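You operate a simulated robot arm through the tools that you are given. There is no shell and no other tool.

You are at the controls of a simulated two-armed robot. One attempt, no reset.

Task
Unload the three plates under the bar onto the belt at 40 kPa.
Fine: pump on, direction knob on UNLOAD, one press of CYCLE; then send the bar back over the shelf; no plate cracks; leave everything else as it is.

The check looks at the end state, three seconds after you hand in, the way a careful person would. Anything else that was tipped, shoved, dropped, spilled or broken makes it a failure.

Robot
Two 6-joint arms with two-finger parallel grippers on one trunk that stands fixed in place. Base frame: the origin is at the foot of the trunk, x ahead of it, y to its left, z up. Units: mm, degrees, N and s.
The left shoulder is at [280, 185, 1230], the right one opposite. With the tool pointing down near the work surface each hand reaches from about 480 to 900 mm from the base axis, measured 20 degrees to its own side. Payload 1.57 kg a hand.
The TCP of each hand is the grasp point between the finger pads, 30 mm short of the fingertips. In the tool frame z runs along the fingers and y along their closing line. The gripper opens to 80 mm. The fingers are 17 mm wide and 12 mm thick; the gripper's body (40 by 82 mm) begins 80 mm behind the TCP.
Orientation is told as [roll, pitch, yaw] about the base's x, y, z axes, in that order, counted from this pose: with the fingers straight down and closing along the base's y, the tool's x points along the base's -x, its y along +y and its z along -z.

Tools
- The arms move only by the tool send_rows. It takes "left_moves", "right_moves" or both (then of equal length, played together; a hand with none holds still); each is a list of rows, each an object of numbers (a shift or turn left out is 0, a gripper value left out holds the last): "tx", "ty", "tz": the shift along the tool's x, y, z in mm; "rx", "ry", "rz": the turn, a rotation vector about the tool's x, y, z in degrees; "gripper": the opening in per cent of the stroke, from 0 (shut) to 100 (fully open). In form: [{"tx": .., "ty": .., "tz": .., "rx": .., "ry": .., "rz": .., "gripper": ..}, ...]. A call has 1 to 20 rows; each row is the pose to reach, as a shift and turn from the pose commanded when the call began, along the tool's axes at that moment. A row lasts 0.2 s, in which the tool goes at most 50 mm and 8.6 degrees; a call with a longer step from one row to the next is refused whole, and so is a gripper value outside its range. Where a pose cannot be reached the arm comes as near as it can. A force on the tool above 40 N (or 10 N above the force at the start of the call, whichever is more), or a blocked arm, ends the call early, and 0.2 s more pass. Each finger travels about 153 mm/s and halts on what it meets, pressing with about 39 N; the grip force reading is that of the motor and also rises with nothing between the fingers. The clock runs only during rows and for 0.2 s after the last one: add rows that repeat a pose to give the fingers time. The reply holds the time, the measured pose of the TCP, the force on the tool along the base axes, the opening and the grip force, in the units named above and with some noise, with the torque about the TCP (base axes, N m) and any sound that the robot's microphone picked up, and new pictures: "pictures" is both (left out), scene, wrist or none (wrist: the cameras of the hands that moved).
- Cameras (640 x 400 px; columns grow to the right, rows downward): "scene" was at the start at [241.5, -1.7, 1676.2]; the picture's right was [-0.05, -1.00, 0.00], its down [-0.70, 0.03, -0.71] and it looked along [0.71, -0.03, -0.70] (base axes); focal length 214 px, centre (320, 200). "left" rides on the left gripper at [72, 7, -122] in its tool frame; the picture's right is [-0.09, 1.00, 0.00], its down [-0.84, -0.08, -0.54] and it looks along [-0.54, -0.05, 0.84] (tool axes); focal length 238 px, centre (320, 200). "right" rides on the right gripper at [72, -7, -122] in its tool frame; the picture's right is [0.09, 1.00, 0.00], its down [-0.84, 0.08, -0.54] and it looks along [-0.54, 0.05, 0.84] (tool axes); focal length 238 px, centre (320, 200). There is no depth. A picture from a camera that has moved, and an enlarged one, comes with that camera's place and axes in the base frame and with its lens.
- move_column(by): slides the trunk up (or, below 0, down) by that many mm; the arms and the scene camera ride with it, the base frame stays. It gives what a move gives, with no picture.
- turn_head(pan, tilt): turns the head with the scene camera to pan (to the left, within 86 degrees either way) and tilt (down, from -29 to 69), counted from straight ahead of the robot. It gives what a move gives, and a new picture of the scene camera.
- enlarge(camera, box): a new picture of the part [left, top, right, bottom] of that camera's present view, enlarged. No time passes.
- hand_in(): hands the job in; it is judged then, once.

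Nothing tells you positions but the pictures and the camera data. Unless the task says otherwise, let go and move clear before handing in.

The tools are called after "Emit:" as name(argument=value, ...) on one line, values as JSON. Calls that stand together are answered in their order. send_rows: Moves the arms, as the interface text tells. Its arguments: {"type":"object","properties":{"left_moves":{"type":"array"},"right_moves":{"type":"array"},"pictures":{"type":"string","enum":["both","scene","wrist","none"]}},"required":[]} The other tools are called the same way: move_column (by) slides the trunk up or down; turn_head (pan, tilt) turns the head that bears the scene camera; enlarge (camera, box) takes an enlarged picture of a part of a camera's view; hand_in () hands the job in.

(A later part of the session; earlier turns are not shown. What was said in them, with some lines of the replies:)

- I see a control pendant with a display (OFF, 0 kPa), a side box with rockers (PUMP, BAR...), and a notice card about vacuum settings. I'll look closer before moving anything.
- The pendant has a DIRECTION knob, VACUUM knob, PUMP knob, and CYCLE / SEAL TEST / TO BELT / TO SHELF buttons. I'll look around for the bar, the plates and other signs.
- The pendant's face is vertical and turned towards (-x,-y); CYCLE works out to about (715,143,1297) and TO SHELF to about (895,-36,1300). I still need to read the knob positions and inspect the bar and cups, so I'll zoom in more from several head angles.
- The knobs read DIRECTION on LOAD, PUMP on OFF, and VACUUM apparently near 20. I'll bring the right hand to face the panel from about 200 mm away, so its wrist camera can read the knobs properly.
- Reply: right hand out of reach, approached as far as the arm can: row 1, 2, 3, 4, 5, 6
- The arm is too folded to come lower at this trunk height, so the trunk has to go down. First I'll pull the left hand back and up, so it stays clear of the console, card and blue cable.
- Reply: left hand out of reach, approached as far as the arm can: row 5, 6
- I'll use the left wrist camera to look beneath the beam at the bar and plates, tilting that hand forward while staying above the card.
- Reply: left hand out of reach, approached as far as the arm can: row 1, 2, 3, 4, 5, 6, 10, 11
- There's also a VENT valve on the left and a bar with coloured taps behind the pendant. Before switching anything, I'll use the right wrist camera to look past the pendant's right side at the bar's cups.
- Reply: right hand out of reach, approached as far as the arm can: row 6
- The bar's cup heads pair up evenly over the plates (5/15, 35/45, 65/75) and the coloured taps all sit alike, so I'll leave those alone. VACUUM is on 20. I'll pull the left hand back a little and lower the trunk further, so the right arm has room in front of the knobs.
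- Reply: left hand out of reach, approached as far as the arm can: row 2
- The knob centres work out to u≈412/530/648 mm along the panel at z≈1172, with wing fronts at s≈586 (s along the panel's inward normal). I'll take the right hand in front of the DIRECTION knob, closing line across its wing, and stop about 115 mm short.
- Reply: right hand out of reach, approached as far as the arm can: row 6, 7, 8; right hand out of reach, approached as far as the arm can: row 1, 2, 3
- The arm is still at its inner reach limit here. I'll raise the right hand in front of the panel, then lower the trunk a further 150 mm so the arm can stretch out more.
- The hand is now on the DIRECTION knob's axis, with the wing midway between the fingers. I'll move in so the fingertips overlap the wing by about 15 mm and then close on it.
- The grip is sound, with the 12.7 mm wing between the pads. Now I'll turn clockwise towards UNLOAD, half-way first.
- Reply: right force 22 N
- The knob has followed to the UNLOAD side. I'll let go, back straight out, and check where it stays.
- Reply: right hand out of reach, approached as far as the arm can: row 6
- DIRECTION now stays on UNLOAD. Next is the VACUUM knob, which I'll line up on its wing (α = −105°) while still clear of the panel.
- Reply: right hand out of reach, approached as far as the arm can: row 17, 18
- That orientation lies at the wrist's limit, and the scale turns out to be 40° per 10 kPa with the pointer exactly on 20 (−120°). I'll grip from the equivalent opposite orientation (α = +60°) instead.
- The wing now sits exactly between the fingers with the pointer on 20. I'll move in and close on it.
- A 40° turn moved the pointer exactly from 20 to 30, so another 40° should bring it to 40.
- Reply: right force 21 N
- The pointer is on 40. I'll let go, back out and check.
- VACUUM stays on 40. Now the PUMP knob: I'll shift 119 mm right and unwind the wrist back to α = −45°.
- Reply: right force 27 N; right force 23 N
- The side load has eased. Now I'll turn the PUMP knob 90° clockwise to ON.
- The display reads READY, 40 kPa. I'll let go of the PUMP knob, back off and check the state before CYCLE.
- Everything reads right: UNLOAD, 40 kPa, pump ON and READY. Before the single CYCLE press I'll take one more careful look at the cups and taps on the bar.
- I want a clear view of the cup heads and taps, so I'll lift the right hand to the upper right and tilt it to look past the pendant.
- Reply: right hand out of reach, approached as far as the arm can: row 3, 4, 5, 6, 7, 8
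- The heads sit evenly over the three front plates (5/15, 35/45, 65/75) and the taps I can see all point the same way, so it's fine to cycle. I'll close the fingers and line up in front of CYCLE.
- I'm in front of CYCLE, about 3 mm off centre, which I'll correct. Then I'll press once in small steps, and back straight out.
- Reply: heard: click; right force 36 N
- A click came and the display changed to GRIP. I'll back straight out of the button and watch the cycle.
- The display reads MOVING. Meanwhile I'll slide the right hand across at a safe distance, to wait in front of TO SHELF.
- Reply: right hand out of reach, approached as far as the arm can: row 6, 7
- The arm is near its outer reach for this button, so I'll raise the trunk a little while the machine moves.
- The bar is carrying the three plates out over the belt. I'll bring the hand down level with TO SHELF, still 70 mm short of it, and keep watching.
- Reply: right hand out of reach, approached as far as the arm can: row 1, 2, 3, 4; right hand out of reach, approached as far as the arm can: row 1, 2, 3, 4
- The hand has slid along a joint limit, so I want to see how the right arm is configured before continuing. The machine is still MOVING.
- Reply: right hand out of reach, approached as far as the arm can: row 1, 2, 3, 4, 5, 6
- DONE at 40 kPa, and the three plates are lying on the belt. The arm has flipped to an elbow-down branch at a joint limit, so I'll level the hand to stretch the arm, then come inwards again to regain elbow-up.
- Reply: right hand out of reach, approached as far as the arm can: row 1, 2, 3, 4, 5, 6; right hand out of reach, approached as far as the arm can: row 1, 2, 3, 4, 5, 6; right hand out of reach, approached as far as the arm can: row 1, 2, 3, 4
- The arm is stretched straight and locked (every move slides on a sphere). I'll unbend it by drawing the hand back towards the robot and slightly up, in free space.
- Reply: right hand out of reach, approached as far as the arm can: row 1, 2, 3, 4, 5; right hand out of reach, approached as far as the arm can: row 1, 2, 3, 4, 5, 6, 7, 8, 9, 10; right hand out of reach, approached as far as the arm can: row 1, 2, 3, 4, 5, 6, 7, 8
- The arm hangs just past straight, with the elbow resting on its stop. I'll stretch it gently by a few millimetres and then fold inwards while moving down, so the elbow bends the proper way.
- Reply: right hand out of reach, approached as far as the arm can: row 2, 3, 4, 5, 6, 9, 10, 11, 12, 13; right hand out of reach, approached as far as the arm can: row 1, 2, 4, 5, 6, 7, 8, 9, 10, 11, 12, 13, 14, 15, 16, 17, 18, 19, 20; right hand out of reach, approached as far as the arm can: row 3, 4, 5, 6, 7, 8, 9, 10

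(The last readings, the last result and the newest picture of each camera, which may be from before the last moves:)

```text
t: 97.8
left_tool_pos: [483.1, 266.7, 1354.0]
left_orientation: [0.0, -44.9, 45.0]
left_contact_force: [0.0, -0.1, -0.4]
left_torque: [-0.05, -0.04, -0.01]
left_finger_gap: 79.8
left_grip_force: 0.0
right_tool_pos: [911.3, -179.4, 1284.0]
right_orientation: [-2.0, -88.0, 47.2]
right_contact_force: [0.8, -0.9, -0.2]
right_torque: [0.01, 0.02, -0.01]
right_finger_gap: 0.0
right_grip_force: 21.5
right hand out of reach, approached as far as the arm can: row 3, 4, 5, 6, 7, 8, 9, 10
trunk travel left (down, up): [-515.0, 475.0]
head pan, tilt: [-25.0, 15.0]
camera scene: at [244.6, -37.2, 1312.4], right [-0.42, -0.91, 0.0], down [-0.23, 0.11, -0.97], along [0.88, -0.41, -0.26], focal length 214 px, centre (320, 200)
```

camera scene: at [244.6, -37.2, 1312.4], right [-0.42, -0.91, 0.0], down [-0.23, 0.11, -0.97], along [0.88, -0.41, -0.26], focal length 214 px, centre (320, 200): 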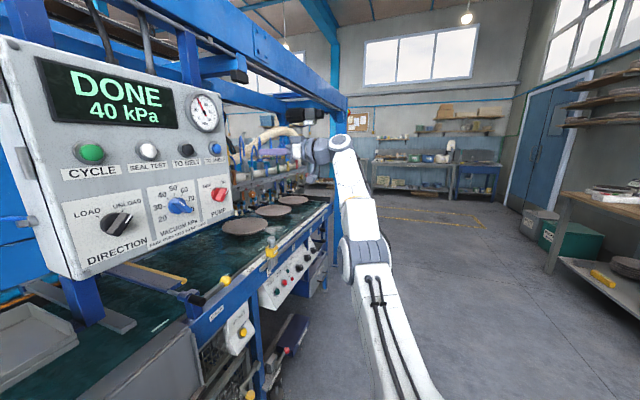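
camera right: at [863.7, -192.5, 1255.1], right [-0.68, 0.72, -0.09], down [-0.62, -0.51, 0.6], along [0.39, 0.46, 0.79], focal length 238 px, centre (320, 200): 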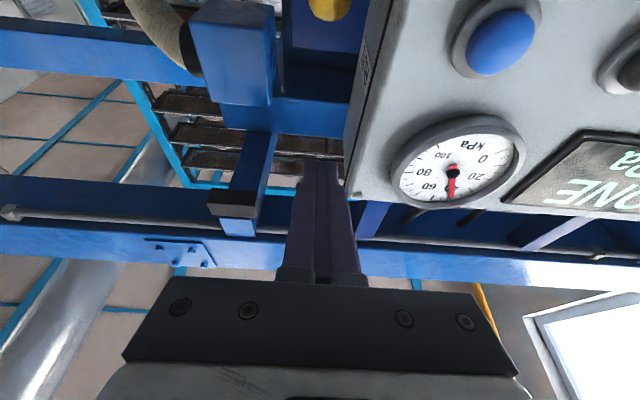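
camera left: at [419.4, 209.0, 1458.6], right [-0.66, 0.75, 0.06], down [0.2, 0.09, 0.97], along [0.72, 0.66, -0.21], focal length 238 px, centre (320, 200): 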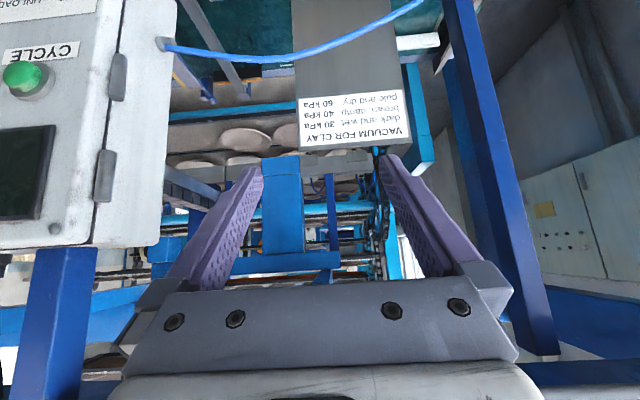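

The hand can only move on that sphere for now, but I can work with that. If I lower the trunk about 60 mm, the sphere passes through the TO SHELF button, and I can press along it from slightly right and above. First I'll lower the trunk and slide to a point about 45 mm short.

Emit:
move_column(by=-60)

Emit:
send_rows(right_moves=[{"tx": -29, "ty": 20, "tz": 0}, {"tx": -58, "ty": 45, "tz": 5}, {"tx": -86.6, "ty": 70, "tz": 10}, {"tx": -86.6, "ty": 96.5, "tz": 21}, {"tx": -86.6, "ty": 96.5, "tz": 21}], pictures="both")

```text
t: 98.8
left_tool_pos: [481.4, 266.5, 1293.5]
left_orientation: [-0.1, -45.0, 44.9]
left_contact_force: [0.8, 0.0, 0.2]
left_torque: [0.0, 0.02, 0.01]
left_finger_gap: 80.3
left_grip_force: 0.0
right_tool_pos: [913.3, -179.5, 1223.9]
right_orientation: [-2.3, -88.1, 47.3]
right_contact_force: [0.7, -0.8, -0.6]
right_torque: [0.02, -0.01, 0.02]
right_finger_gap: 0.0
right_grip_force: 21.4
trunk travel left (down, up): [-455.0, 535.0]
head pan, tilt: [-25.0, 15.0]
```

```text
t: 100.0
left_tool_pos: [481.5, 266.6, 1292.6]
left_orientation: [-0.2, -45.0, 44.9]
left_contact_force: [-0.1, 0.5, 0.5]
left_torque: [0.0, -0.02, -0.01]
left_finger_gap: 80.0
left_grip_force: 0.1
right_tool_pos: [859.6, -93.1, 1307.2]
right_orientation: [-1.8, -88.0, 46.8]
right_contact_force: [-0.7, 0.4, 0.5]
right_torque: [0.01, 0.0, -0.02]
right_finger_gap: 0.1
right_grip_force: 20.9
right hand out of reach, approached as far as the arm can: row 2, 3
trunk travel left (down, up): [-455.0, 535.0]
head pan, tilt: [-25.0, 15.0]
camera scene: at [244.4, -37.2, 1252.5], right [-0.42, -0.91, 0.0], down [-0.23, 0.11, -0.97], along [0.88, -0.41, -0.26], focal length 214 px, centre (320, 200)
camera right: at [777.3, -185.7, 1238.9], right [-0.71, 0.7, -0.09], down [-0.42, -0.31, 0.86], along [0.57, 0.64, 0.51], focal length 238 px, centre (320, 200)
```

scene: 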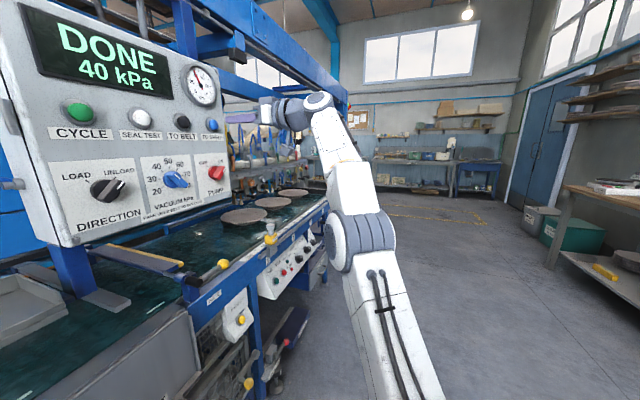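
right: 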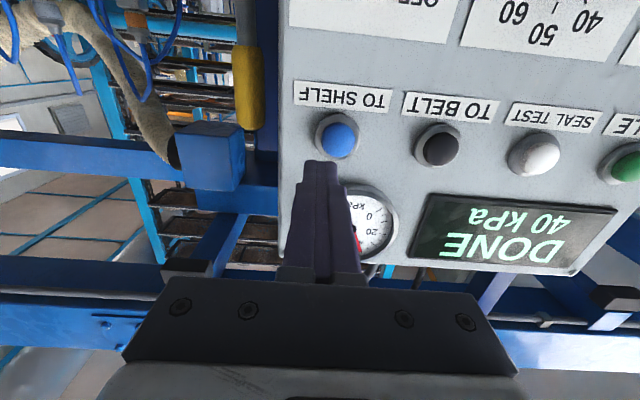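

The hand is 70 mm from the button and needs about 14 mm left and 9 mm down as it moves in, which suits the slide direction. I'll approach to about 10 mm short and check.

Emit:
send_rows(right_moves=[{"tx": 3, "ty": 5, "tz": 9}, {"tx": 6, "ty": 9, "tz": 18}, {"tx": 8, "ty": 12, "tz": 27}, {"tx": 8, "ty": 12, "tz": 27}], pictures="both")

Emit:
enlarge(camera="right", box=[220, 60, 420, 200])

```text
t: 101.0
left_tool_pos: [482.6, 266.4, 1293.1]
left_orientation: [0.1, -44.9, 45.0]
left_contact_force: [-0.7, 0.5, 0.7]
left_torque: [0.03, 0.0, 0.02]
left_finger_gap: 79.8
left_grip_force: 0.1
right_tool_pos: [871.4, -66.0, 1298.6]
right_orientation: [-2.1, -87.9, 47.2]
right_contact_force: [-0.5, 0.1, 0.3]
right_torque: [-0.01, 0.0, -0.01]
right_finger_gap: 0.0
right_grip_force: 21.0
trunk travel left (down, up): [-455.0, 535.0]
head pan, tilt: [-25.0, 15.0]
camera scene: at [244.5, -37.2, 1252.4], right [-0.42, -0.91, 0.0], down [-0.23, 0.11, -0.97], along [0.88, -0.41, -0.26], focal length 214 px, centre (320, 200)
camera right: at [789.4, -159.2, 1230.3], right [-0.71, 0.7, -0.09], down [-0.42, -0.31, 0.86], along [0.57, 0.64, 0.51], focal length 238 px, centre (320, 200)
```

scene: 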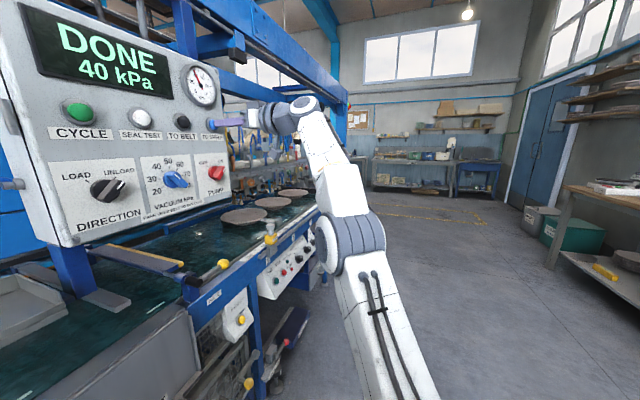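
right: 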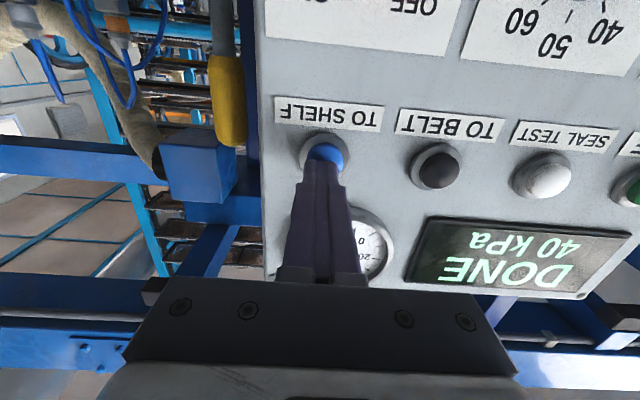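

```text
2.86 times, centred on (320, 130) of right
camera zoom: at [789.4, -159.2, 1230.3], right [-0.71, 0.7, -0.09], down [-0.42, -0.31, 0.86], along [0.57, 0.64, 0.51], focal length 681 px, centre (320, 400)
```

zoom: 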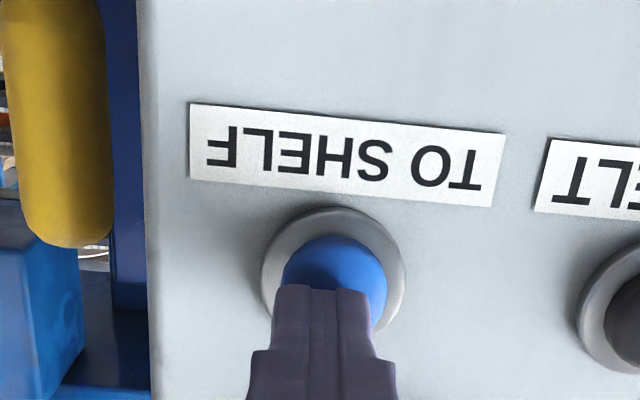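

Emit:
send_rows(right_moves=[{"tx": 0.5, "ty": 2, "tz": 5}, {"tx": 1, "ty": 3, "tz": 9}, {"tx": 1, "ty": 3.2, "tz": 11}, {"tx": 1, "ty": 3.4, "tz": 13}, {"tx": 1, "ty": 3.6, "tz": 15}], pictures="both")

```text
t: 102.2
left_tool_pos: [481.6, 265.3, 1292.9]
left_orientation: [0.1, -45.1, 45.0]
left_contact_force: [-0.2, -0.1, -0.4]
left_torque: [-0.01, 0.03, 0.0]
left_finger_gap: 80.1
left_grip_force: 0.0
right_tool_pos: [875.5, -56.5, 1295.7]
right_orientation: [-6.5, -88.1, 51.3]
right_contact_force: [-9.1, -17.2, 4.8]
right_torque: [0.03, -0.12, -0.19]
right_finger_gap: 0.0
right_grip_force: 21.0
right hand out of reach, approached as far as the arm can: row 3, 4, 5
trunk travel left (down, up): [-455.0, 535.0]
head pan, tilt: [-25.0, 15.0]
heard: click
camera scene: at [243.6, -38.6, 1252.7], right [-0.42, -0.91, 0.0], down [-0.23, 0.11, -0.97], along [0.88, -0.41, -0.26], focal length 214 px, centre (320, 200)
camera right: at [792.9, -149.5, 1227.6], right [-0.71, 0.7, -0.1], down [-0.42, -0.31, 0.85], along [0.57, 0.64, 0.51], focal length 238 px, centre (320, 200)
```

scene: 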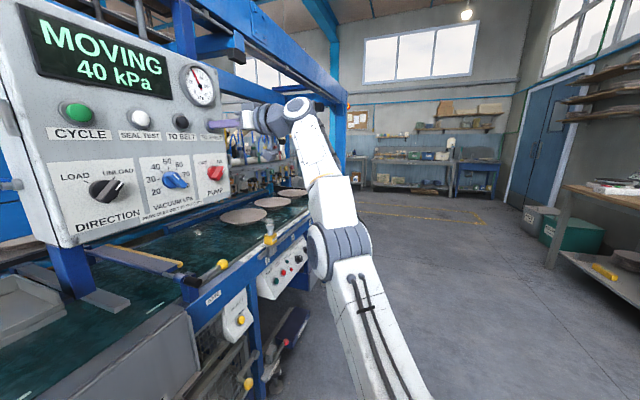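
right: 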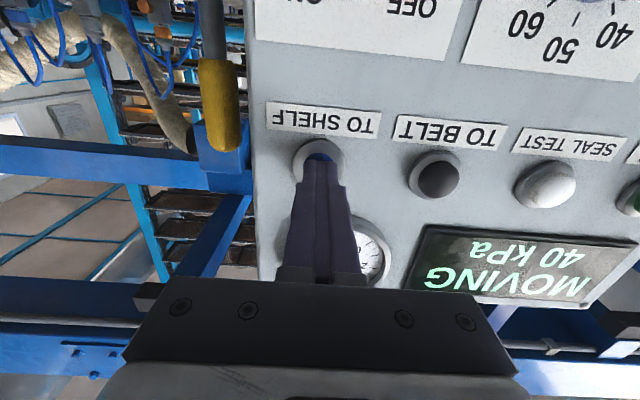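

A click, and the display reads MOVING: the bar is heading back. I'll back away from the button along the way I came and watch it finish.

Emit:
send_rows(right_moves=[{"tx": -3, "ty": -4, "tz": -12}, {"tx": -7, "ty": -9, "tz": -27}, {"tx": -12, "ty": -14, "tz": -42}, {"tx": -20, "ty": -25, "tz": -60}, {"tx": -25, "ty": -45, "tz": -75}], pictures="both")

Emit:
turn_head(pan=0, tilt=18)

```text
t: 103.4
left_tool_pos: [482.9, 265.7, 1294.2]
left_orientation: [0.0, -45.1, 44.9]
left_contact_force: [0.7, 0.3, -0.1]
left_torque: [-0.01, 0.02, 0.03]
left_finger_gap: 80.1
left_grip_force: 0.1
right_tool_pos: [847.2, -128.4, 1310.0]
right_orientation: [-2.3, -88.0, 47.6]
right_contact_force: [0.4, -0.9, 0.4]
right_torque: [0.01, -0.02, 0.01]
right_finger_gap: 0.0
right_grip_force: 21.0
right hand out of reach, approached as far as the arm can: row 4, 5
trunk travel left (down, up): [-455.0, 535.0]
head pan, tilt: [-25.0, 15.0]
camera scene: at [244.6, -37.3, 1252.5], right [-0.42, -0.91, 0.0], down [-0.23, 0.11, -0.97], along [0.88, -0.41, -0.26], focal length 214 px, centre (320, 200)
camera right: at [765.8, -220.3, 1241.5], right [-0.71, 0.7, -0.09], down [-0.42, -0.31, 0.86], along [0.57, 0.64, 0.51], focal length 238 px, centre (320, 200)
```

scene: 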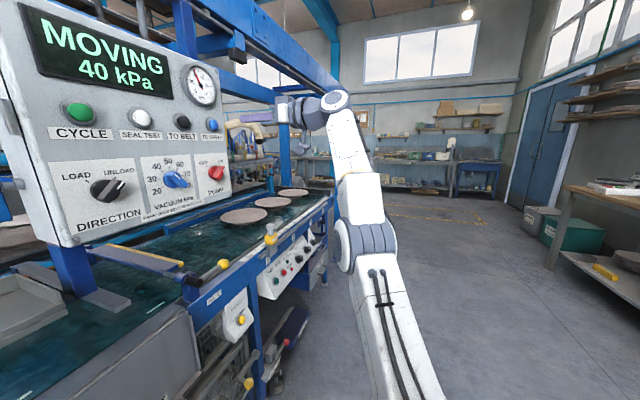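
right: 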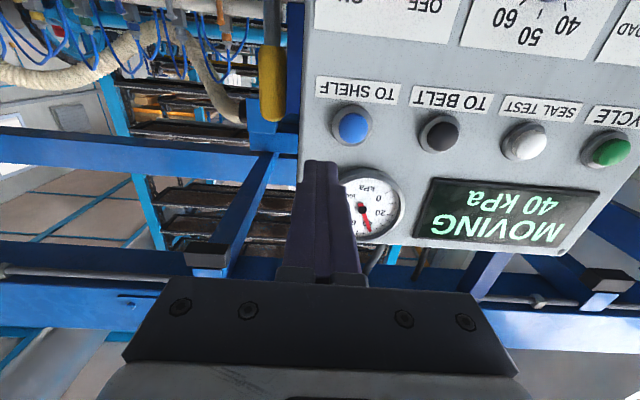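

```text
t: 104.3
left_tool_pos: [482.3, 266.1, 1292.6]
left_orientation: [-0.1, -45.0, 45.1]
left_contact_force: [-1.2, 0.1, 0.4]
left_torque: [-0.01, -0.03, 0.04]
left_finger_gap: 79.9
left_grip_force: 0.1
right_tool_pos: [848.0, -128.1, 1310.0]
right_orientation: [-2.0, -88.0, 47.1]
right_contact_force: [0.2, -0.2, 0.7]
right_torque: [-0.05, 0.01, 0.0]
right_finger_gap: 0.1
right_grip_force: 21.5
trunk travel left (down, up): [-455.0, 535.0]
head pan, tilt: [0.0, 18.0]
camera scene: at [253.2, 2.1, 1247.6], right [0.0, -1.0, 0.0], down [-0.31, 0.0, -0.95], along [0.95, 0.0, -0.31], focal length 214 px, centre (320, 200)
```

scene: 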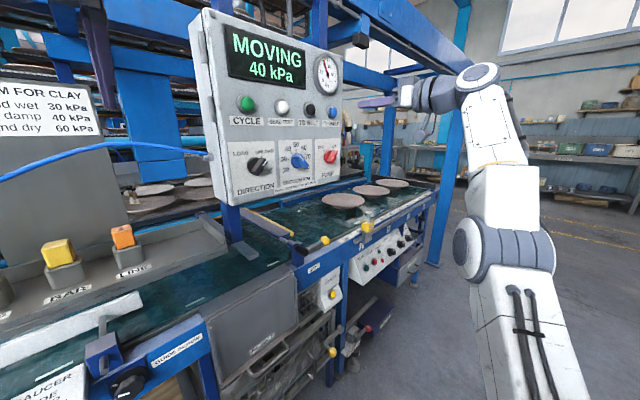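

The three plates lie on the belt and the bar is on its way back. I'll let time pass with the arms still.

Emit:
send_rows(right_moves=[{"tx": -5}, {"tx": -5}, {"tx": -5}, {"tx": -5}, {"tx": -5}, {"tx": -5}, {"tx": -5}, {"tx": -5}, {"tx": -5}, {"tx": -5}, {"tx": -5}, {"tx": -5}], pictures="both")

Emit:
enlarge(camera="scene", box=[180, 10, 460, 250])

Emit:
enlarge(camera="right", box=[0, 0, 300, 150])

```text
t: 106.9
left_tool_pos: [482.8, 266.9, 1292.9]
left_orientation: [0.0, -45.0, 44.9]
left_contact_force: [-0.3, 0.6, 0.1]
left_torque: [0.01, -0.01, -0.02]
left_finger_gap: 80.0
left_grip_force: 0.1
right_tool_pos: [845.6, -126.5, 1313.4]
right_orientation: [-2.0, -88.1, 47.3]
right_contact_force: [-0.2, -0.7, 0.5]
right_torque: [-0.01, 0.01, 0.0]
right_finger_gap: 0.0
right_grip_force: 21.1
right hand out of reach, approached as far as the arm can: row 1
trunk travel left (down, up): [-455.0, 535.0]
head pan, tilt: [0.0, 18.0]
camera scene: at [253.2, 2.2, 1247.5], right [0.0, -1.0, 0.0], down [-0.31, 0.0, -0.95], along [0.95, 0.0, -0.31], focal length 214 px, centre (320, 200)
camera right: at [763.8, -219.4, 1245.3], right [-0.71, 0.7, -0.09], down [-0.42, -0.31, 0.86], along [0.57, 0.64, 0.51], focal length 238 px, centre (320, 200)
```

scene: 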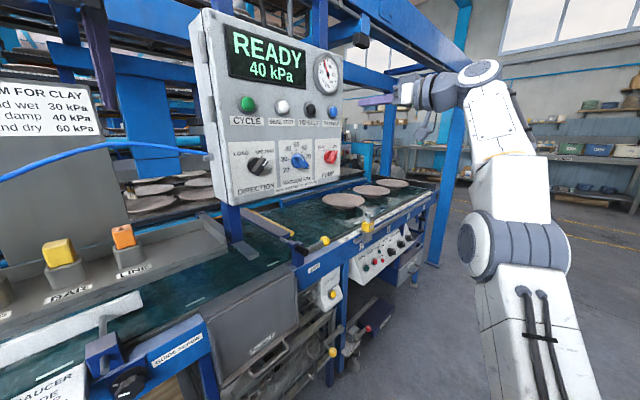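
right: 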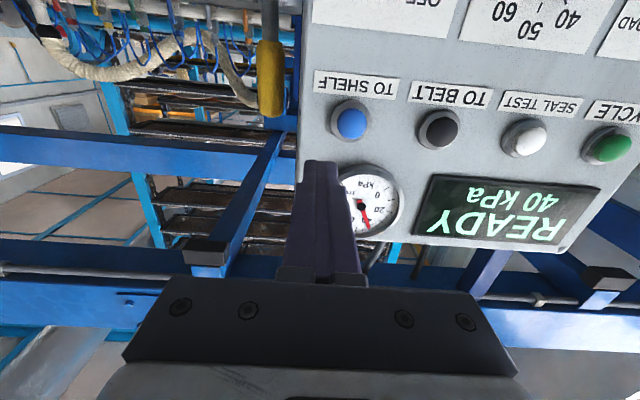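

```text
1.67 times, centred on (320, 130) of scene
camera zoom: at [253.2, 2.2, 1247.5], right [0.0, -1.0, 0.0], down [-0.31, 0.0, -0.95], along [0.95, 0.0, -0.31], focal length 358 px, centre (320, 317)
```

zoom: 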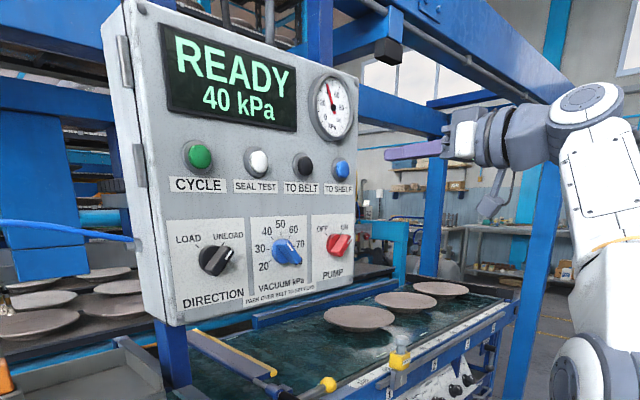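

```text
2.13 times, centred on (150, 75) of right
camera zoom: at [763.8, -219.4, 1245.3], right [-0.71, 0.7, -0.09], down [-0.42, -0.31, 0.86], along [0.57, 0.64, 0.51], focal length 508 px, centre (683, 467)
```

zoom: 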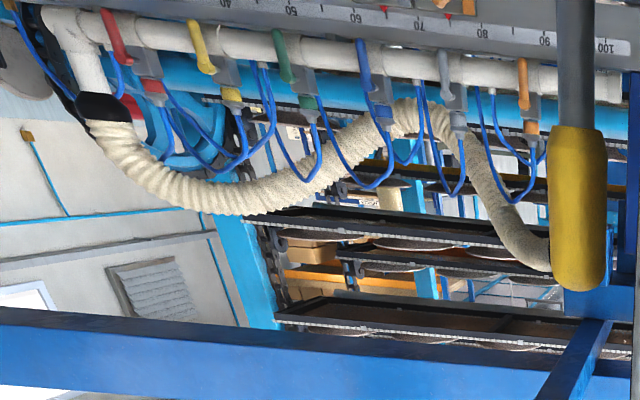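

The display is back to READY with the bar over the shelf. I'll move the right hand further clear and inspect the plates and bar once more.

Emit:
send_rows(right_moves=[{"tx": -5, "ty": -30, "tz": -25}, {"tx": -10, "ty": -60, "tz": -50}, {"tx": -10, "ty": -90, "tz": -75}], pictures="both")

Emit:
enlarge(camera="scene", box=[310, 165, 430, 225])

Emit:
enlarge(camera="right", box=[0, 0, 320, 200])

Emit:
turn_head(pan=-5, tilt=30)

Emit:
enlarge(camera="scene", box=[240, 60, 440, 200])

```text
t: 107.7
left_tool_pos: [482.9, 266.7, 1293.3]
left_orientation: [0.0, -45.1, 45.1]
left_contact_force: [0.8, -0.1, -0.2]
left_torque: [-0.03, 0.02, -0.01]
left_finger_gap: 80.0
left_grip_force: 0.1
right_tool_pos: [831.8, -214.1, 1298.9]
right_orientation: [-4.5, -88.0, 49.7]
right_contact_force: [-0.1, -0.7, 0.0]
right_torque: [0.0, -0.01, -0.04]
right_finger_gap: 0.1
right_grip_force: 20.6
right hand out of reach, approached as far as the arm can: row 1, 2, 3
trunk travel left (down, up): [-455.0, 535.0]
head pan, tilt: [0.0, 18.0]
camera scene: at [253.0, 2.4, 1247.6], right [0.0, -1.0, 0.0], down [-0.31, 0.0, -0.95], along [0.95, 0.0, -0.31], focal length 214 px, centre (320, 200)
camera right: at [750.1, -306.6, 1229.8], right [-0.71, 0.7, -0.09], down [-0.42, -0.31, 0.85], along [0.57, 0.65, 0.51], focal length 238 px, centre (320, 200)
```

scene: 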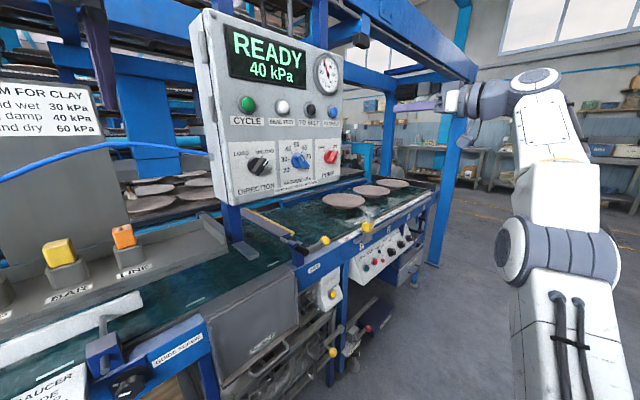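
right: 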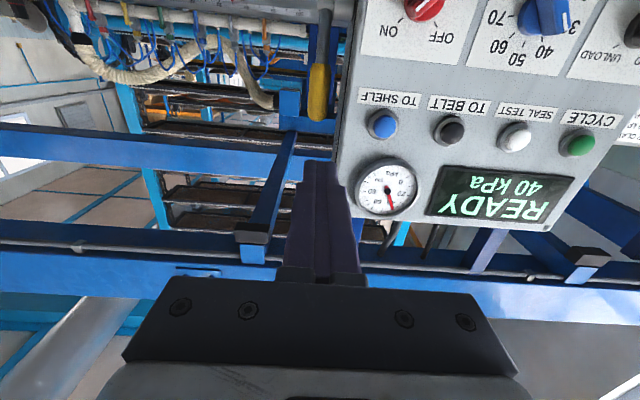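

```text
5.33 times, centred on (370, 195) of scene
camera zoom: at [253.0, 2.4, 1247.6], right [0.0, -1.0, 0.0], down [-0.31, 0.0, -0.95], along [0.95, 0.0, -0.31], focal length 1144 px, centre (53, 227)
```

zoom: 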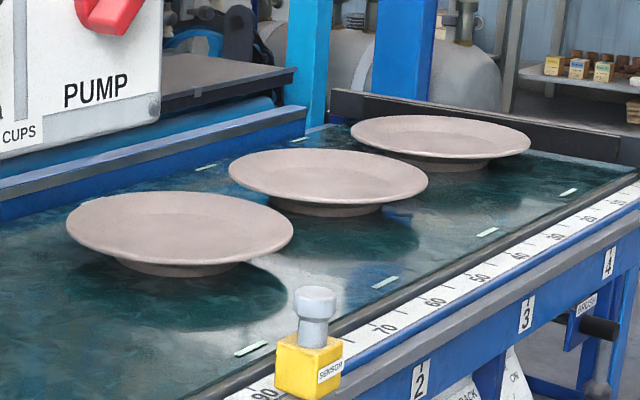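

```text
2.00 times, centred on (160, 100) of right
camera zoom: at [750.1, -306.6, 1229.8], right [-0.71, 0.7, -0.09], down [-0.42, -0.31, 0.85], along [0.57, 0.65, 0.51], focal length 477 px, centre (640, 400)
```

zoom: 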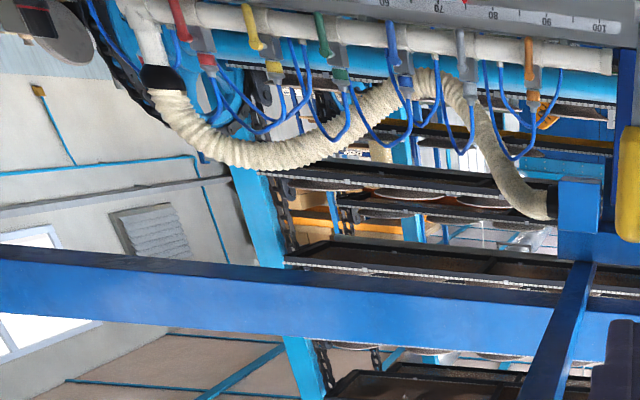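

```text
t: 108.5
left_tool_pos: [482.5, 266.7, 1293.6]
left_orientation: [0.0, -44.9, 45.0]
left_contact_force: [0.2, 1.0, 0.2]
left_torque: [0.05, 0.01, 0.03]
left_finger_gap: 80.0
left_grip_force: 0.1
right_tool_pos: [832.8, -214.7, 1298.2]
right_orientation: [-2.1, -88.0, 47.2]
right_contact_force: [-0.5, 0.5, 0.1]
right_torque: [-0.01, -0.04, 0.01]
right_finger_gap: 0.0
right_grip_force: 21.3
trunk travel left (down, up): [-455.0, 535.0]
head pan, tilt: [-5.0, 30.0]
camera scene: at [250.0, -5.7, 1228.3], right [-0.09, -1.0, 0.0], down [-0.5, 0.04, -0.87], along [0.86, -0.08, -0.5], focal length 214 px, centre (320, 200)
```

scene: 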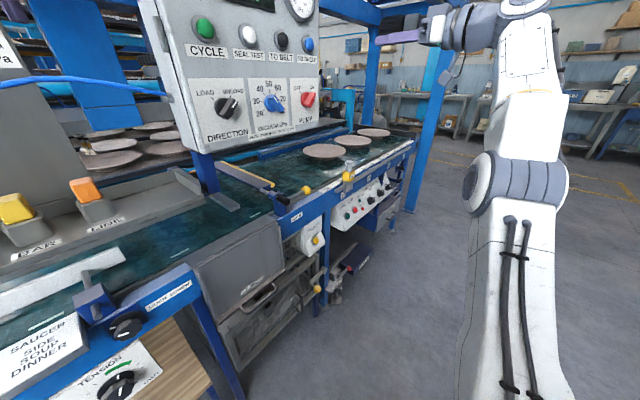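

```text
2.86 times, centred on (340, 130) of scene
camera zoom: at [250.0, -5.7, 1228.3], right [-0.09, -1.0, 0.0], down [-0.5, 0.04, -0.87], along [0.86, -0.08, -0.5], focal length 613 px, centre (263, 400)
```

zoom: 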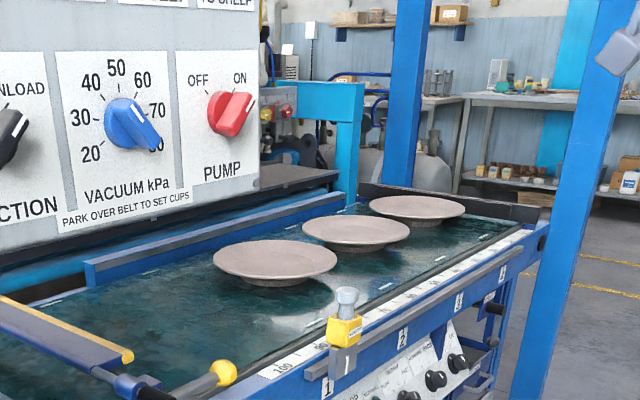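

The three plates lie whole and evenly spaced on the belt. The display reads READY at 40 kPa, PUMP is ON, DIRECTION is on UNLOAD, CYCLE was pressed once, and the bar is back over the shelf. Both hands are clear, so I'm handing in.

Emit:
hand_in()

```text
The job is handed in.
```

The three plates are on the belt, unloaded at 40 kPa, and none looks cracked in the close-up pictures. I've handed the job in, but no verdict came back.

- **Controls:** I turned DIRECTION to UNLOAD, VACUUM from 20 to 40 and PUMP to ON. All three are still set that way.
- **Cycle:** I pressed CYCLE once. The display went through GRIP and MOVING to DONE, still showing 40 kPa.
- **Bar:** I then pressed TO SHELF once. The bar went back over the shelf and the display now reads READY, 40 kPa.
- **Everything else:** I didn't touch the vent, plugs, taps, cup heads or belt controls. The only readings of force on a hand were from the knobs and buttons.

The right arm got stuck stretched out straight while I was lining up for TO SHELF. I changed the trunk height and pressed the button at a slight angle; it clicked and the bar moved. Both hands are clear of the machine.
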